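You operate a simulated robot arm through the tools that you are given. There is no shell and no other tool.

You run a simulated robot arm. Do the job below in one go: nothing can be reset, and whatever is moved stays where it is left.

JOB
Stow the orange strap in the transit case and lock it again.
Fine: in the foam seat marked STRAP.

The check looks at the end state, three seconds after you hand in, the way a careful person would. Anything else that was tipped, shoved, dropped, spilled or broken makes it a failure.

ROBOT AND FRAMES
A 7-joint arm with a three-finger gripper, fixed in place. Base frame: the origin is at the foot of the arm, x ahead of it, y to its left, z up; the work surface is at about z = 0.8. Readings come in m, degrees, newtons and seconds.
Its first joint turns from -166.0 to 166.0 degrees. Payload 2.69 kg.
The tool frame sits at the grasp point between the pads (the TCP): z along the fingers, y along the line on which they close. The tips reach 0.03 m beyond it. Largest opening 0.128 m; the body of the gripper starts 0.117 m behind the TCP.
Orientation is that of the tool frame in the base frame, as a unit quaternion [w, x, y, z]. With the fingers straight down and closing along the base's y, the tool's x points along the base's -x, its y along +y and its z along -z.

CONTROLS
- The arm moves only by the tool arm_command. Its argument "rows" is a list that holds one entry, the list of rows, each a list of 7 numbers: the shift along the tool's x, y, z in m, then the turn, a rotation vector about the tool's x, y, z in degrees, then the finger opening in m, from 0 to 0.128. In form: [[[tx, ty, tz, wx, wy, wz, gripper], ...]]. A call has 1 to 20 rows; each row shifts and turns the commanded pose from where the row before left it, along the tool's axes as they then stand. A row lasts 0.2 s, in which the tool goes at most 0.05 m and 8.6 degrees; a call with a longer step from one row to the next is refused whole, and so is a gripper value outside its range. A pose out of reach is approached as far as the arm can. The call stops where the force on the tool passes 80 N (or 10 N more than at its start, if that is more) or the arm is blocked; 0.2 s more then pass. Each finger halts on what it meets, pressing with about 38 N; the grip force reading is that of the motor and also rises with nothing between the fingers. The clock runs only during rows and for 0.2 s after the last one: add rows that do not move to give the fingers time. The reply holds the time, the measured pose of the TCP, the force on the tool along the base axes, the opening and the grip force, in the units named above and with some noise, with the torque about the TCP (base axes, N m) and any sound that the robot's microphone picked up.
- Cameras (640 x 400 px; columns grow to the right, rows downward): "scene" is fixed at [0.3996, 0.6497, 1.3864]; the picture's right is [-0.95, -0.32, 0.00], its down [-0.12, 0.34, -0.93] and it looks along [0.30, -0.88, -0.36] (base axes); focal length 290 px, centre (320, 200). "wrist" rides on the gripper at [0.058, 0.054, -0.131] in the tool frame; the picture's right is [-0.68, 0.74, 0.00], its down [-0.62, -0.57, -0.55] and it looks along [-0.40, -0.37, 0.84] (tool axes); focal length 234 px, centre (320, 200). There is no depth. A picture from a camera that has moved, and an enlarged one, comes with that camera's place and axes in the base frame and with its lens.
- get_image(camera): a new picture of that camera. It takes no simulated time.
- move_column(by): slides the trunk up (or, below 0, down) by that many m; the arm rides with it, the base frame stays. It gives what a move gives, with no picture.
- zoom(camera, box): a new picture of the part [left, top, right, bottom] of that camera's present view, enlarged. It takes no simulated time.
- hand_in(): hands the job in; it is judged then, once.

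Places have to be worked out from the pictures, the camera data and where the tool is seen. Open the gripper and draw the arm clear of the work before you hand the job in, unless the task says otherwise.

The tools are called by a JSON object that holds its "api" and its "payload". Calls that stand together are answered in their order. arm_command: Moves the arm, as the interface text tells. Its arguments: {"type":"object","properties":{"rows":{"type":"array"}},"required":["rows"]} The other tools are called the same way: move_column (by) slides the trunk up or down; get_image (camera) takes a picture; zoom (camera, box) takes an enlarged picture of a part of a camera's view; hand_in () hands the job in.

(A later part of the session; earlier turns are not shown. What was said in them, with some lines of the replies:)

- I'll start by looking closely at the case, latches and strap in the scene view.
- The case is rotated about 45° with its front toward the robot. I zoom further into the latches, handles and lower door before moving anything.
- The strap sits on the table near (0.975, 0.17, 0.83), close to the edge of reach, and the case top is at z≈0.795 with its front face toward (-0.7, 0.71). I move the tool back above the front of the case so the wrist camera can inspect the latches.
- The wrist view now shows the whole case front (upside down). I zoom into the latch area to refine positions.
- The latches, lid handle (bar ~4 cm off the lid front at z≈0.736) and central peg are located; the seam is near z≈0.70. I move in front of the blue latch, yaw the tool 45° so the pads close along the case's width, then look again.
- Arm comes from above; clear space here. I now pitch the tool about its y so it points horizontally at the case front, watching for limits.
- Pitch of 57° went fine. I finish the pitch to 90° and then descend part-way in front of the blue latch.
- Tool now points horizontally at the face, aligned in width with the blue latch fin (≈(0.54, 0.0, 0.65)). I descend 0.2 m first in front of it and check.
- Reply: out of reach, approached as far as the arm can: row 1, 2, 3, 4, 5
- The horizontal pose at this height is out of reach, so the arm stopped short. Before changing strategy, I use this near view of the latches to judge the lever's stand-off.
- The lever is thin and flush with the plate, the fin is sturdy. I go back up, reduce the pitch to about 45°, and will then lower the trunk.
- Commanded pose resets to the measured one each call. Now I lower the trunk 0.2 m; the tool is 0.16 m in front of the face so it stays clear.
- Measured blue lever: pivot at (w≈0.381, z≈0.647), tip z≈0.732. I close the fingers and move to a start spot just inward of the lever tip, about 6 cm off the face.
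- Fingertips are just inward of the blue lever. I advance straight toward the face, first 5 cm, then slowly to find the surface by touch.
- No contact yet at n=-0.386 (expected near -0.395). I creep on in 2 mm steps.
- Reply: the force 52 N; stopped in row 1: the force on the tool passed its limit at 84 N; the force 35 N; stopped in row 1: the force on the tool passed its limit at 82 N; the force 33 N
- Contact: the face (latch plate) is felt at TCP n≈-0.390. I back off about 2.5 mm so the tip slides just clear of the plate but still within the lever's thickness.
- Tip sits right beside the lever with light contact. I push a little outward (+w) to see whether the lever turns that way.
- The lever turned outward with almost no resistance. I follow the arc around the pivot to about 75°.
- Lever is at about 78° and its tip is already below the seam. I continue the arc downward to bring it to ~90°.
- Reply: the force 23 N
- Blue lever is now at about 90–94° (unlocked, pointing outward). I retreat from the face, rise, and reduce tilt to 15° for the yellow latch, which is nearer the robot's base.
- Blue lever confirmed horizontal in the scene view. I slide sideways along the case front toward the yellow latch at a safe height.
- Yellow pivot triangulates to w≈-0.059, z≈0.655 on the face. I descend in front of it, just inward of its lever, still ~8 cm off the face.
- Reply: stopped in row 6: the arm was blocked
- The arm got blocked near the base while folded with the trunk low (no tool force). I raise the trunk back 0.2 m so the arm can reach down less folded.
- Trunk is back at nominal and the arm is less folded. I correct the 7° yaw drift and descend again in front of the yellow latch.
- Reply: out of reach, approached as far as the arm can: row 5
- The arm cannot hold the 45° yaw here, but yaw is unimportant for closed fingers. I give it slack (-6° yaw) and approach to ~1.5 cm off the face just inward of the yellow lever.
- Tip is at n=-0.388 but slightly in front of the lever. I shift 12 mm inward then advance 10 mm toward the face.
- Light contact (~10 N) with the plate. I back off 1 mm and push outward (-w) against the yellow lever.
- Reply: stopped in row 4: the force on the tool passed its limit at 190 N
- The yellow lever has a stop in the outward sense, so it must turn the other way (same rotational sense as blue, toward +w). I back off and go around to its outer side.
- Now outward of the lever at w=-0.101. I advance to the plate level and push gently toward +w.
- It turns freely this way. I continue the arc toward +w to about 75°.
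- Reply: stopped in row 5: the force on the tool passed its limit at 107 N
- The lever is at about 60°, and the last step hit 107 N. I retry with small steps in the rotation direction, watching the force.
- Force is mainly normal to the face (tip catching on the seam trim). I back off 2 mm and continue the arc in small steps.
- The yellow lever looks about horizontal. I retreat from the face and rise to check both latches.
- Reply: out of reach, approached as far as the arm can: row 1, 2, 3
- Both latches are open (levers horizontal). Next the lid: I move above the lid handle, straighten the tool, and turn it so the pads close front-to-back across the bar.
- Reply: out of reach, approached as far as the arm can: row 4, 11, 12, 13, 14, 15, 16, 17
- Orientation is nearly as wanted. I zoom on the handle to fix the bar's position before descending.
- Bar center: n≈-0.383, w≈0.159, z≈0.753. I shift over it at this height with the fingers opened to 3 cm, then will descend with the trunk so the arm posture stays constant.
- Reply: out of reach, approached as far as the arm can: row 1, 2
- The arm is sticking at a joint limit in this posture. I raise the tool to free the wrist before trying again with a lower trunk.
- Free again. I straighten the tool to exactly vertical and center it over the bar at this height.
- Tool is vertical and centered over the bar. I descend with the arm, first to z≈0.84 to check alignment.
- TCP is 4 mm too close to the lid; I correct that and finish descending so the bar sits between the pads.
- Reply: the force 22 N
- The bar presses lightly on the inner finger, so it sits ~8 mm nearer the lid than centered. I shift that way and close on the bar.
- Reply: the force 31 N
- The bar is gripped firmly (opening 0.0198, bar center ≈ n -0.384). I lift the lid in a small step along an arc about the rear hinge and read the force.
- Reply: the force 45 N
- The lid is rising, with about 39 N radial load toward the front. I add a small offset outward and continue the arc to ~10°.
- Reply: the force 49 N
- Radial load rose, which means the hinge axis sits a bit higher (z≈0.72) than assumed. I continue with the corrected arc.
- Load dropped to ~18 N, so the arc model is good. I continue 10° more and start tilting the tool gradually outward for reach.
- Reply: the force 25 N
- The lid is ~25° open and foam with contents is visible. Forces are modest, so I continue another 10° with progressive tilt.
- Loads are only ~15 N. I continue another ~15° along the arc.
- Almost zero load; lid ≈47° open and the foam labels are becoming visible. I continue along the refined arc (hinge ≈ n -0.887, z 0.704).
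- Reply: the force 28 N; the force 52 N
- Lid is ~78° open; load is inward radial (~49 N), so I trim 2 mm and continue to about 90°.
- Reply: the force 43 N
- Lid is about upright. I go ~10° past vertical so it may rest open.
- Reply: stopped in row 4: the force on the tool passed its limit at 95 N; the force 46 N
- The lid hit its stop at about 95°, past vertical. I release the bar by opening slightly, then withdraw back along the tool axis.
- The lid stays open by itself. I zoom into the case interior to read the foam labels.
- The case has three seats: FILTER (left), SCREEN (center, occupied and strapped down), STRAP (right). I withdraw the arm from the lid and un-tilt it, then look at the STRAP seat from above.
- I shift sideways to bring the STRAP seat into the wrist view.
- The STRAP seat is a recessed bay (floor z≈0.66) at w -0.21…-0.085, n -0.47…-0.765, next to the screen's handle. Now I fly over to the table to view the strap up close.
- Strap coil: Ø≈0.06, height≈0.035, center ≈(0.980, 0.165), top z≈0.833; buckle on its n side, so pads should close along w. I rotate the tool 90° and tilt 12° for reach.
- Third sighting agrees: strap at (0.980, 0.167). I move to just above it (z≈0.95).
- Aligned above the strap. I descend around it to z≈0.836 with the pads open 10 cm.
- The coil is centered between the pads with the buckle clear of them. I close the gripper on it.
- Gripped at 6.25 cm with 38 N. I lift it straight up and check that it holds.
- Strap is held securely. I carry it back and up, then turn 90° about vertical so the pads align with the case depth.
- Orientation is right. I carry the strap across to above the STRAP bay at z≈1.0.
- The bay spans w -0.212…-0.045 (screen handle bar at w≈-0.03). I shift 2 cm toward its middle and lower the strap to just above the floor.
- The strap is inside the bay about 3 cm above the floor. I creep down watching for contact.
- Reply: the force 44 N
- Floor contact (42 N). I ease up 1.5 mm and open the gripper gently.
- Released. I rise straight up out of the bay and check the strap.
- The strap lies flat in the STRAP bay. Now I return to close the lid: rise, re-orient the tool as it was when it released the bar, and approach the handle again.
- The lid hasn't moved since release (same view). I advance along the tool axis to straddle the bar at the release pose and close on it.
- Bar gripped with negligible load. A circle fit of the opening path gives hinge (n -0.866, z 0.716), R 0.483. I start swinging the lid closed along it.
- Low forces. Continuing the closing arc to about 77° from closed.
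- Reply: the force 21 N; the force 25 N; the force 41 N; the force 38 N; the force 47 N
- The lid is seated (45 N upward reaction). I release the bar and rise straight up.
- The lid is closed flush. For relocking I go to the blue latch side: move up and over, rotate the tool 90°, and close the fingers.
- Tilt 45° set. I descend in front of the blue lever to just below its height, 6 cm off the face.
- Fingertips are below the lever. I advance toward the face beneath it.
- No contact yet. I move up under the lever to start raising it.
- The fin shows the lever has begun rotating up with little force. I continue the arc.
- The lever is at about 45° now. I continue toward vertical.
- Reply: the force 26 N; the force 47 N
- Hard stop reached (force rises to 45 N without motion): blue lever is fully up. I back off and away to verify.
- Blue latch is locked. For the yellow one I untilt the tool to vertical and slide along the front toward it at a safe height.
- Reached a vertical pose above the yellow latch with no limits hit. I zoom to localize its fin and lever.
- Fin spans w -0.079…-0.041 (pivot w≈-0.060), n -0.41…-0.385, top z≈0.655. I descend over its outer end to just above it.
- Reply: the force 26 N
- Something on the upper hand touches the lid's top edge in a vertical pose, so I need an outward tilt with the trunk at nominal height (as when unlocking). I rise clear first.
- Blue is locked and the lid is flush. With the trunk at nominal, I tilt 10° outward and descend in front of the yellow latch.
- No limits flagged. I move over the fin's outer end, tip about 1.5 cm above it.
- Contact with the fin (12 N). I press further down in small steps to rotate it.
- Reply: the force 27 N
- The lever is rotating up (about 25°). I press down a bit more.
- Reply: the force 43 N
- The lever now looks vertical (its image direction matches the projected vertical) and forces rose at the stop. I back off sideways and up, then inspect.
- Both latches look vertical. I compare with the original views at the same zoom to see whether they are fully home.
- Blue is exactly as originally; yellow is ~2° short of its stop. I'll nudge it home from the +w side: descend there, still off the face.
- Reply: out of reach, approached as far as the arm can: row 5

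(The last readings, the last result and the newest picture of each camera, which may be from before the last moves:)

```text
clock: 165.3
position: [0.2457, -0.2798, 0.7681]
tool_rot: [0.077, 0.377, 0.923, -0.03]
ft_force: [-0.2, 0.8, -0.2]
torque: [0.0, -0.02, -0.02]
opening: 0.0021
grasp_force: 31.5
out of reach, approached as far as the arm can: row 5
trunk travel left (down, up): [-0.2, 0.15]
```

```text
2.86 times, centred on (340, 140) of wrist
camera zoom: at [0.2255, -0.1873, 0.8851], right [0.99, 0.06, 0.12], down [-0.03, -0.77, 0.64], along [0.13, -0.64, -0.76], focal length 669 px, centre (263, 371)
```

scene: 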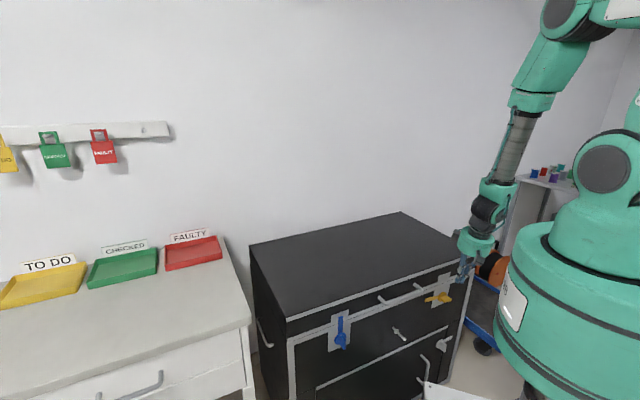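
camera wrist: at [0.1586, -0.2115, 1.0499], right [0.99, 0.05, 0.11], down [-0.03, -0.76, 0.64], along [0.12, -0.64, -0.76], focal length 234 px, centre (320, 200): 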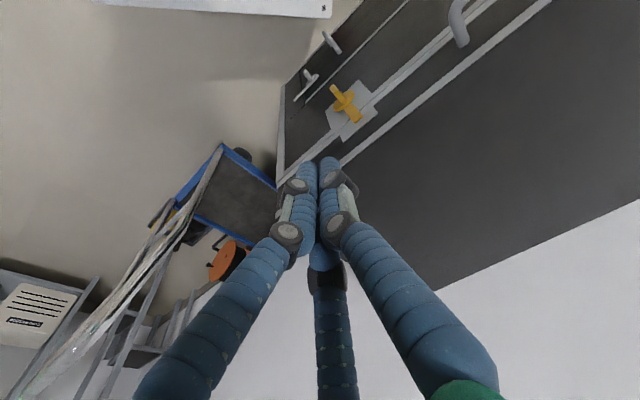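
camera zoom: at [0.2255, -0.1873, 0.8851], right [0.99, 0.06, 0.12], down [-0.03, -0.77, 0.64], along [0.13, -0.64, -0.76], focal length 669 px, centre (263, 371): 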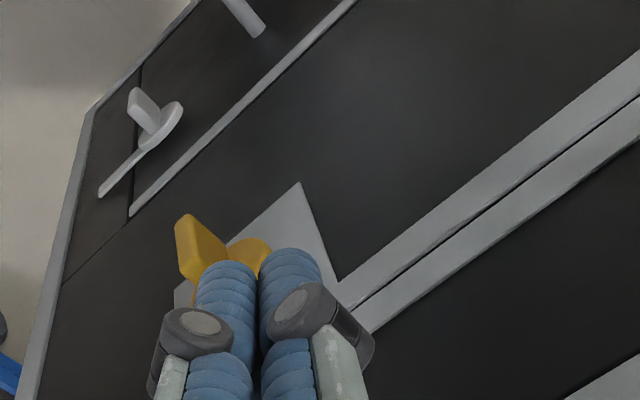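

{"api": "arm_command", "payload": {"rows": [[[-0.0125, 0.001, 0.0022, 0, 0, 0, 0.0], [-0.0125, 0.001, 0.0022, 0, 0, 0, 0.0], [0.0018, 0, 0.0098, 0, 0, 0, 0.0], [0.0018, 0, 0.0098, 0, 0, 0, 0.0], [0, 0, 0, 0, 0, 0, 0.0]]]}}

{"api": "zoom", "payload": {"camera": "wrist", "box": [240, 70, 440, 210]}}

```text
clock: 166.5
position: [0.2651, -0.2979, 0.7531]
tool_rot: [0.076, 0.378, 0.922, -0.032]
ft_force: [-0.4, 0.3, 1.3]
torque: [-0.01, -0.02, 0.03]
opening: 0.0023
grasp_force: 31.8
out of reach, approached as far as the arm can: row 4
trunk travel left (down, up): [-0.2, 0.15]
```

```text
2.86 times, centred on (340, 140) of wrist
camera zoom: at [0.2456, -0.2037, 0.8703], right [0.99, 0.05, 0.11], down [-0.03, -0.76, 0.64], along [0.12, -0.64, -0.76], focal length 669 px, centre (263, 371)
```

zoom: 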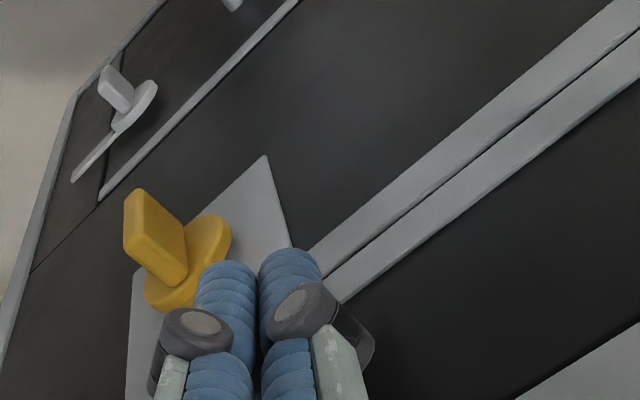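

Tip is beside the lever at n=-0.398. I push gently in -w.

{"api": "arm_command", "payload": {"rows": [[[-0.001, -0.005, 0.0002, 0, 0, 0, 0.0], [0, -0.005, 0, 0, 0, 0, 0.0], [0, -0.003, 0, 0, 0, 0, 0.0], [0, 0, 0, 0, 0, 0, 0.0]]]}}

{"api": "arm_command", "payload": {"rows": [[[0, -0.002, 0, 0, 0, 0, 0.0], [0, 0, 0, 0, 0, 0, 0.0]]]}}

```text
clock: 167.5
position: [0.2566, -0.306, 0.7524]
tool_rot: [0.076, 0.378, 0.922, -0.033]
ft_force: [0.5, 0.2, 0.3]
torque: [0.0, 0.05, 0.01]
opening: 0.0021
grasp_force: 31.7
trunk travel left (down, up): [-0.2, 0.15]
```

```text
clock: 168.1
position: [0.2546, -0.3082, 0.752]
tool_rot: [0.076, 0.378, 0.922, -0.033]
ft_force: [-0.3, 0.3, -0.6]
torque: [0.0, 0.01, -0.02]
opening: 0.0019
grasp_force: 31.1
trunk travel left (down, up): [-0.2, 0.15]
```

{"api": "arm_command", "payload": {"rows": [[[0, -0.002, 0, 0, 0, 0, 0.0], [0, 0, 0, 0, 0, 0, 0.0]]]}}

{"api": "arm_command", "payload": {"rows": [[[0, -0.0015, 0, 0, 0, 0, 0.0], [0, 0, 0, 0, 0, 0, 0.0]]]}}

{"api": "zoom", "payload": {"camera": "wrist", "box": [240, 70, 440, 210]}}

```text
clock: 168.7
position: [0.2538, -0.3081, 0.7528]
tool_rot: [0.077, 0.379, 0.922, -0.033]
ft_force: [0.5, 0.3, 0.2]
torque: [-0.05, -0.04, 0.0]
opening: 0.0021
grasp_force: 31.2
trunk travel left (down, up): [-0.2, 0.15]
```

```text
clock: 169.3
position: [0.2521, -0.3113, 0.7527]
tool_rot: [0.077, 0.379, 0.922, -0.033]
ft_force: [10.9, 9.6, 6.2]
torque: [0.15, -0.28, 0.26]
opening: 0.002
grasp_force: 31.4
trunk travel left (down, up): [-0.2, 0.15]
```

```text
2.86 times, centred on (340, 140) of wrist
camera zoom: at [0.2337, -0.2166, 0.87], right [0.99, 0.06, 0.11], down [-0.03, -0.76, 0.64], along [0.12, -0.64, -0.76], focal length 669 px, centre (263, 371)
```

zoom: 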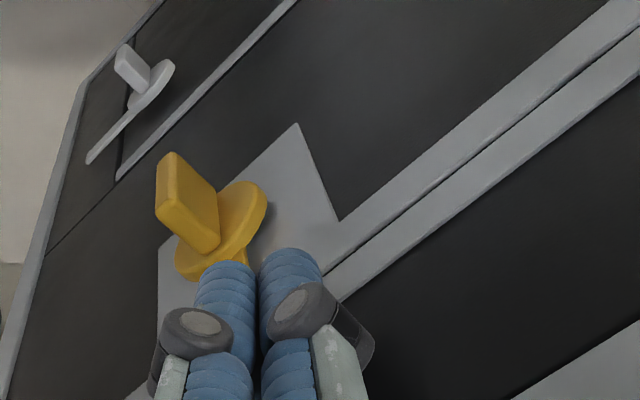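

{"api": "arm_command", "payload": {"rows": [[[0, -0.0015, 0, 0, 0, 0, 0.0], [0, 0, 0, 0, 0, 0, 0.0]]]}}

```text
clock: 169.9
position: [0.2506, -0.3102, 0.7515]
tool_rot: [0.077, 0.378, 0.922, -0.032]
ft_force: [47.7, 30.0, -15.2]
torque: [1.19, -1.75, 1.18]
opening: 0.0018
grasp_force: 31.5
trunk travel left (down, up): [-0.2, 0.15]
```

Force rises to 55 N without motion: yellow is at its stop. I back off and rise clear.

{"api": "arm_command", "payload": {"rows": [[[0.001, 0.012, 0, 0, 0, 0, 0.0], [0.003, 0, -0.02, 0, 0, 0, 0.0], [0, 0, -0.04, 0, 0, 0, 0.0], [0, 0, -0.04, 0, 0, 0, 0.0], [0, 0, -0.04, 0, 0, 0, 0.0], [0, 0, -0.04, 0, 0, 0, 0.0], [0, 0, -0.04, 0, 0, 0, 0.03], [0, 0, -0.04, 0, 0, 0, 0.06], [0, 0, 0, 0, 0, 0, 0.06]]]}}

{"api": "zoom", "payload": {"camera": "scene", "box": [370, 250, 470, 330]}}

{"api": "zoom", "payload": {"camera": "scene", "box": [410, 250, 480, 320]}}

{"api": "get_image", "payload": {"camera": "scene"}}

```text
clock: 171.9
position: [0.2264, -0.271, 1.01]
tool_rot: [0.077, 0.378, 0.922, -0.032]
ft_force: [-0.2, 1.1, -0.7]
torque: [0.0, 0.0, -0.01]
opening: 0.0601
grasp_force: 0.0
trunk travel left (down, up): [-0.2, 0.15]
```

```text
5.00 times, centred on (420, 290) of scene
camera zoom: at [0.3996, 0.6497, 1.3864], right [-0.95, -0.32, 0.0], down [-0.12, 0.34, -0.93], along [0.3, -0.88, -0.36], focal length 1450 px, centre (-180, -250)
```

zoom: 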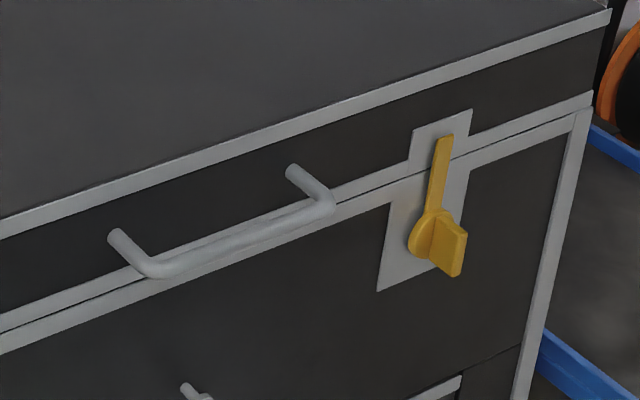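

```text
5.71 times, centred on (445, 285) of scene
camera zoom: at [0.3996, 0.6497, 1.3864], right [-0.95, -0.32, 0.0], down [-0.12, 0.34, -0.93], along [0.3, -0.88, -0.36], focal length 1657 px, centre (-394, -286)
```

zoom: 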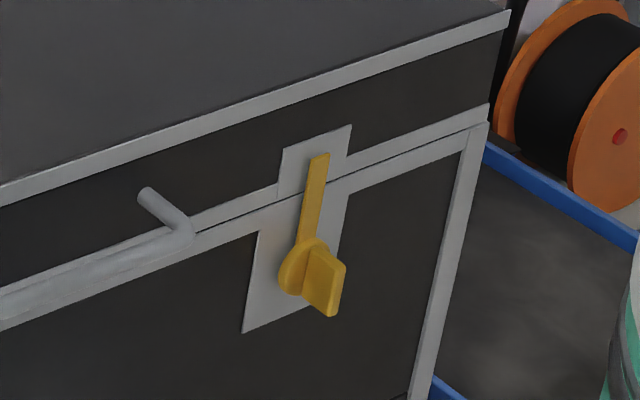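

```text
taken
```

scene: 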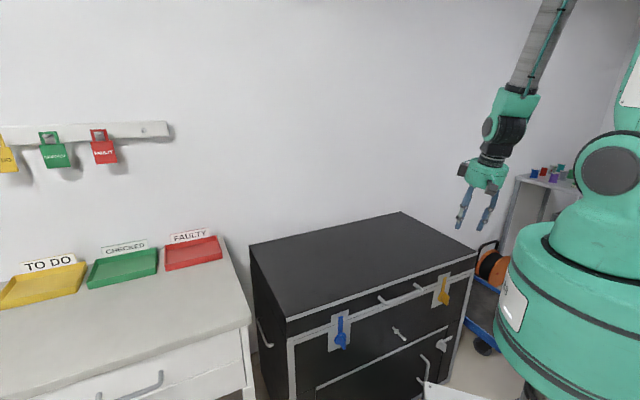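

Both latches now match their original locked views and the lid is flush. I open the gripper fully and raise the arm well clear of the work.

{"api": "arm_command", "payload": {"rows": [[[0, 0, -0.04, 0, 0, 0, 0.09], [0, 0, -0.04, 0, 0, 0, 0.128], [0, 0, -0.04, 0, 0, 0, 0.128], [0, 0, -0.04, 0, 0, 0, 0.128], [0, 0, -0.04, 0, 0, 0, 0.128], [0, 0, -0.04, 0, 0, 0, 0.128], [0, 0, -0.04, 0, 0, 0, 0.128], [0, 0, -0.04, 0, 0, 0, 0.128], [0, 0, 0, 0, 0, 0, 0.128]]]}}

{"api": "get_image", "payload": {"camera": "scene"}}

{"api": "zoom", "payload": {"camera": "scene", "box": [240, 200, 490, 400]}}

```text
clock: 173.5
position: [0.2304, -0.1925, 1.2254]
tool_rot: [0.008, 0.294, 0.956, 0.015]
ft_force: [0.1, 1.7, 1.2]
torque: [-0.28, 0.03, -0.02]
opening: 0.128
grasp_force: 0.1
trunk travel left (down, up): [-0.2, 0.15]
stopped in row 8: the arm was blocked; the commanded pose is now the measured one
```

```text
taken
```

scene: 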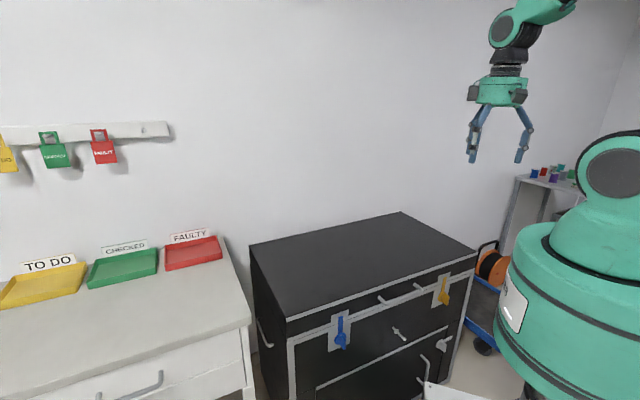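

```text
2.00 times, centred on (365, 300) of scene
camera zoom: at [0.3996, 0.6497, 1.3864], right [-0.95, -0.32, 0.0], down [-0.12, 0.34, -0.93], along [0.3, -0.88, -0.36], focal length 580 px, centre (230, 0)
```

zoom: 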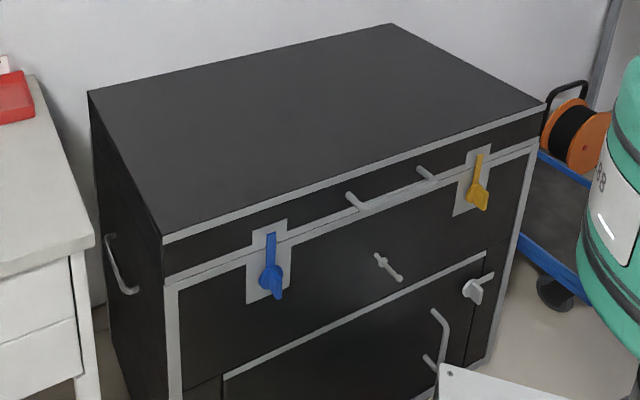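

The case looks as it did at the start: lid flush, both latches up, nothing else moved. The strap is in the STRAP bay, and the gripper is open and well clear. The arm stopped on its own joint limit at z≈1.23, away from everything. Handing in.

{"api": "hand_in", "payload": {}}

```text
The job is handed in.
```

The orange strap is lying flat in the STRAP bay of the transit case, the lid is closed flush, and both the blue and yellow latches are locked again. I've handed the job in and haven't seen a result.

- **Strap:** I took "the orange strap" to be the loose coil on the table. The one holding down the screen in the case was left alone. I watched the coil go in before closing the lid, but couldn't see inside afterwards.
- **Latches:** both levers were pushed until they hit their stops. In the last pictures they match how they looked at the start.
- **Forces:** while unlocking, I first pushed the yellow lever the wrong way and hit its stop. The force there peaked at 190 N before the arm halted. Later the hand lightly touched the lid's top front edge while I was lining up to relock it. No damage shows in the pictures.
- **Everything else:** in the scene camera's view the trays, labels, tags and lower door look unmoved.
- **Arm:** the gripper is open and clear of the case at about z = 1.23. It stopped just short of the height I'd asked for because the arm was blocked, probably by a joint limit.
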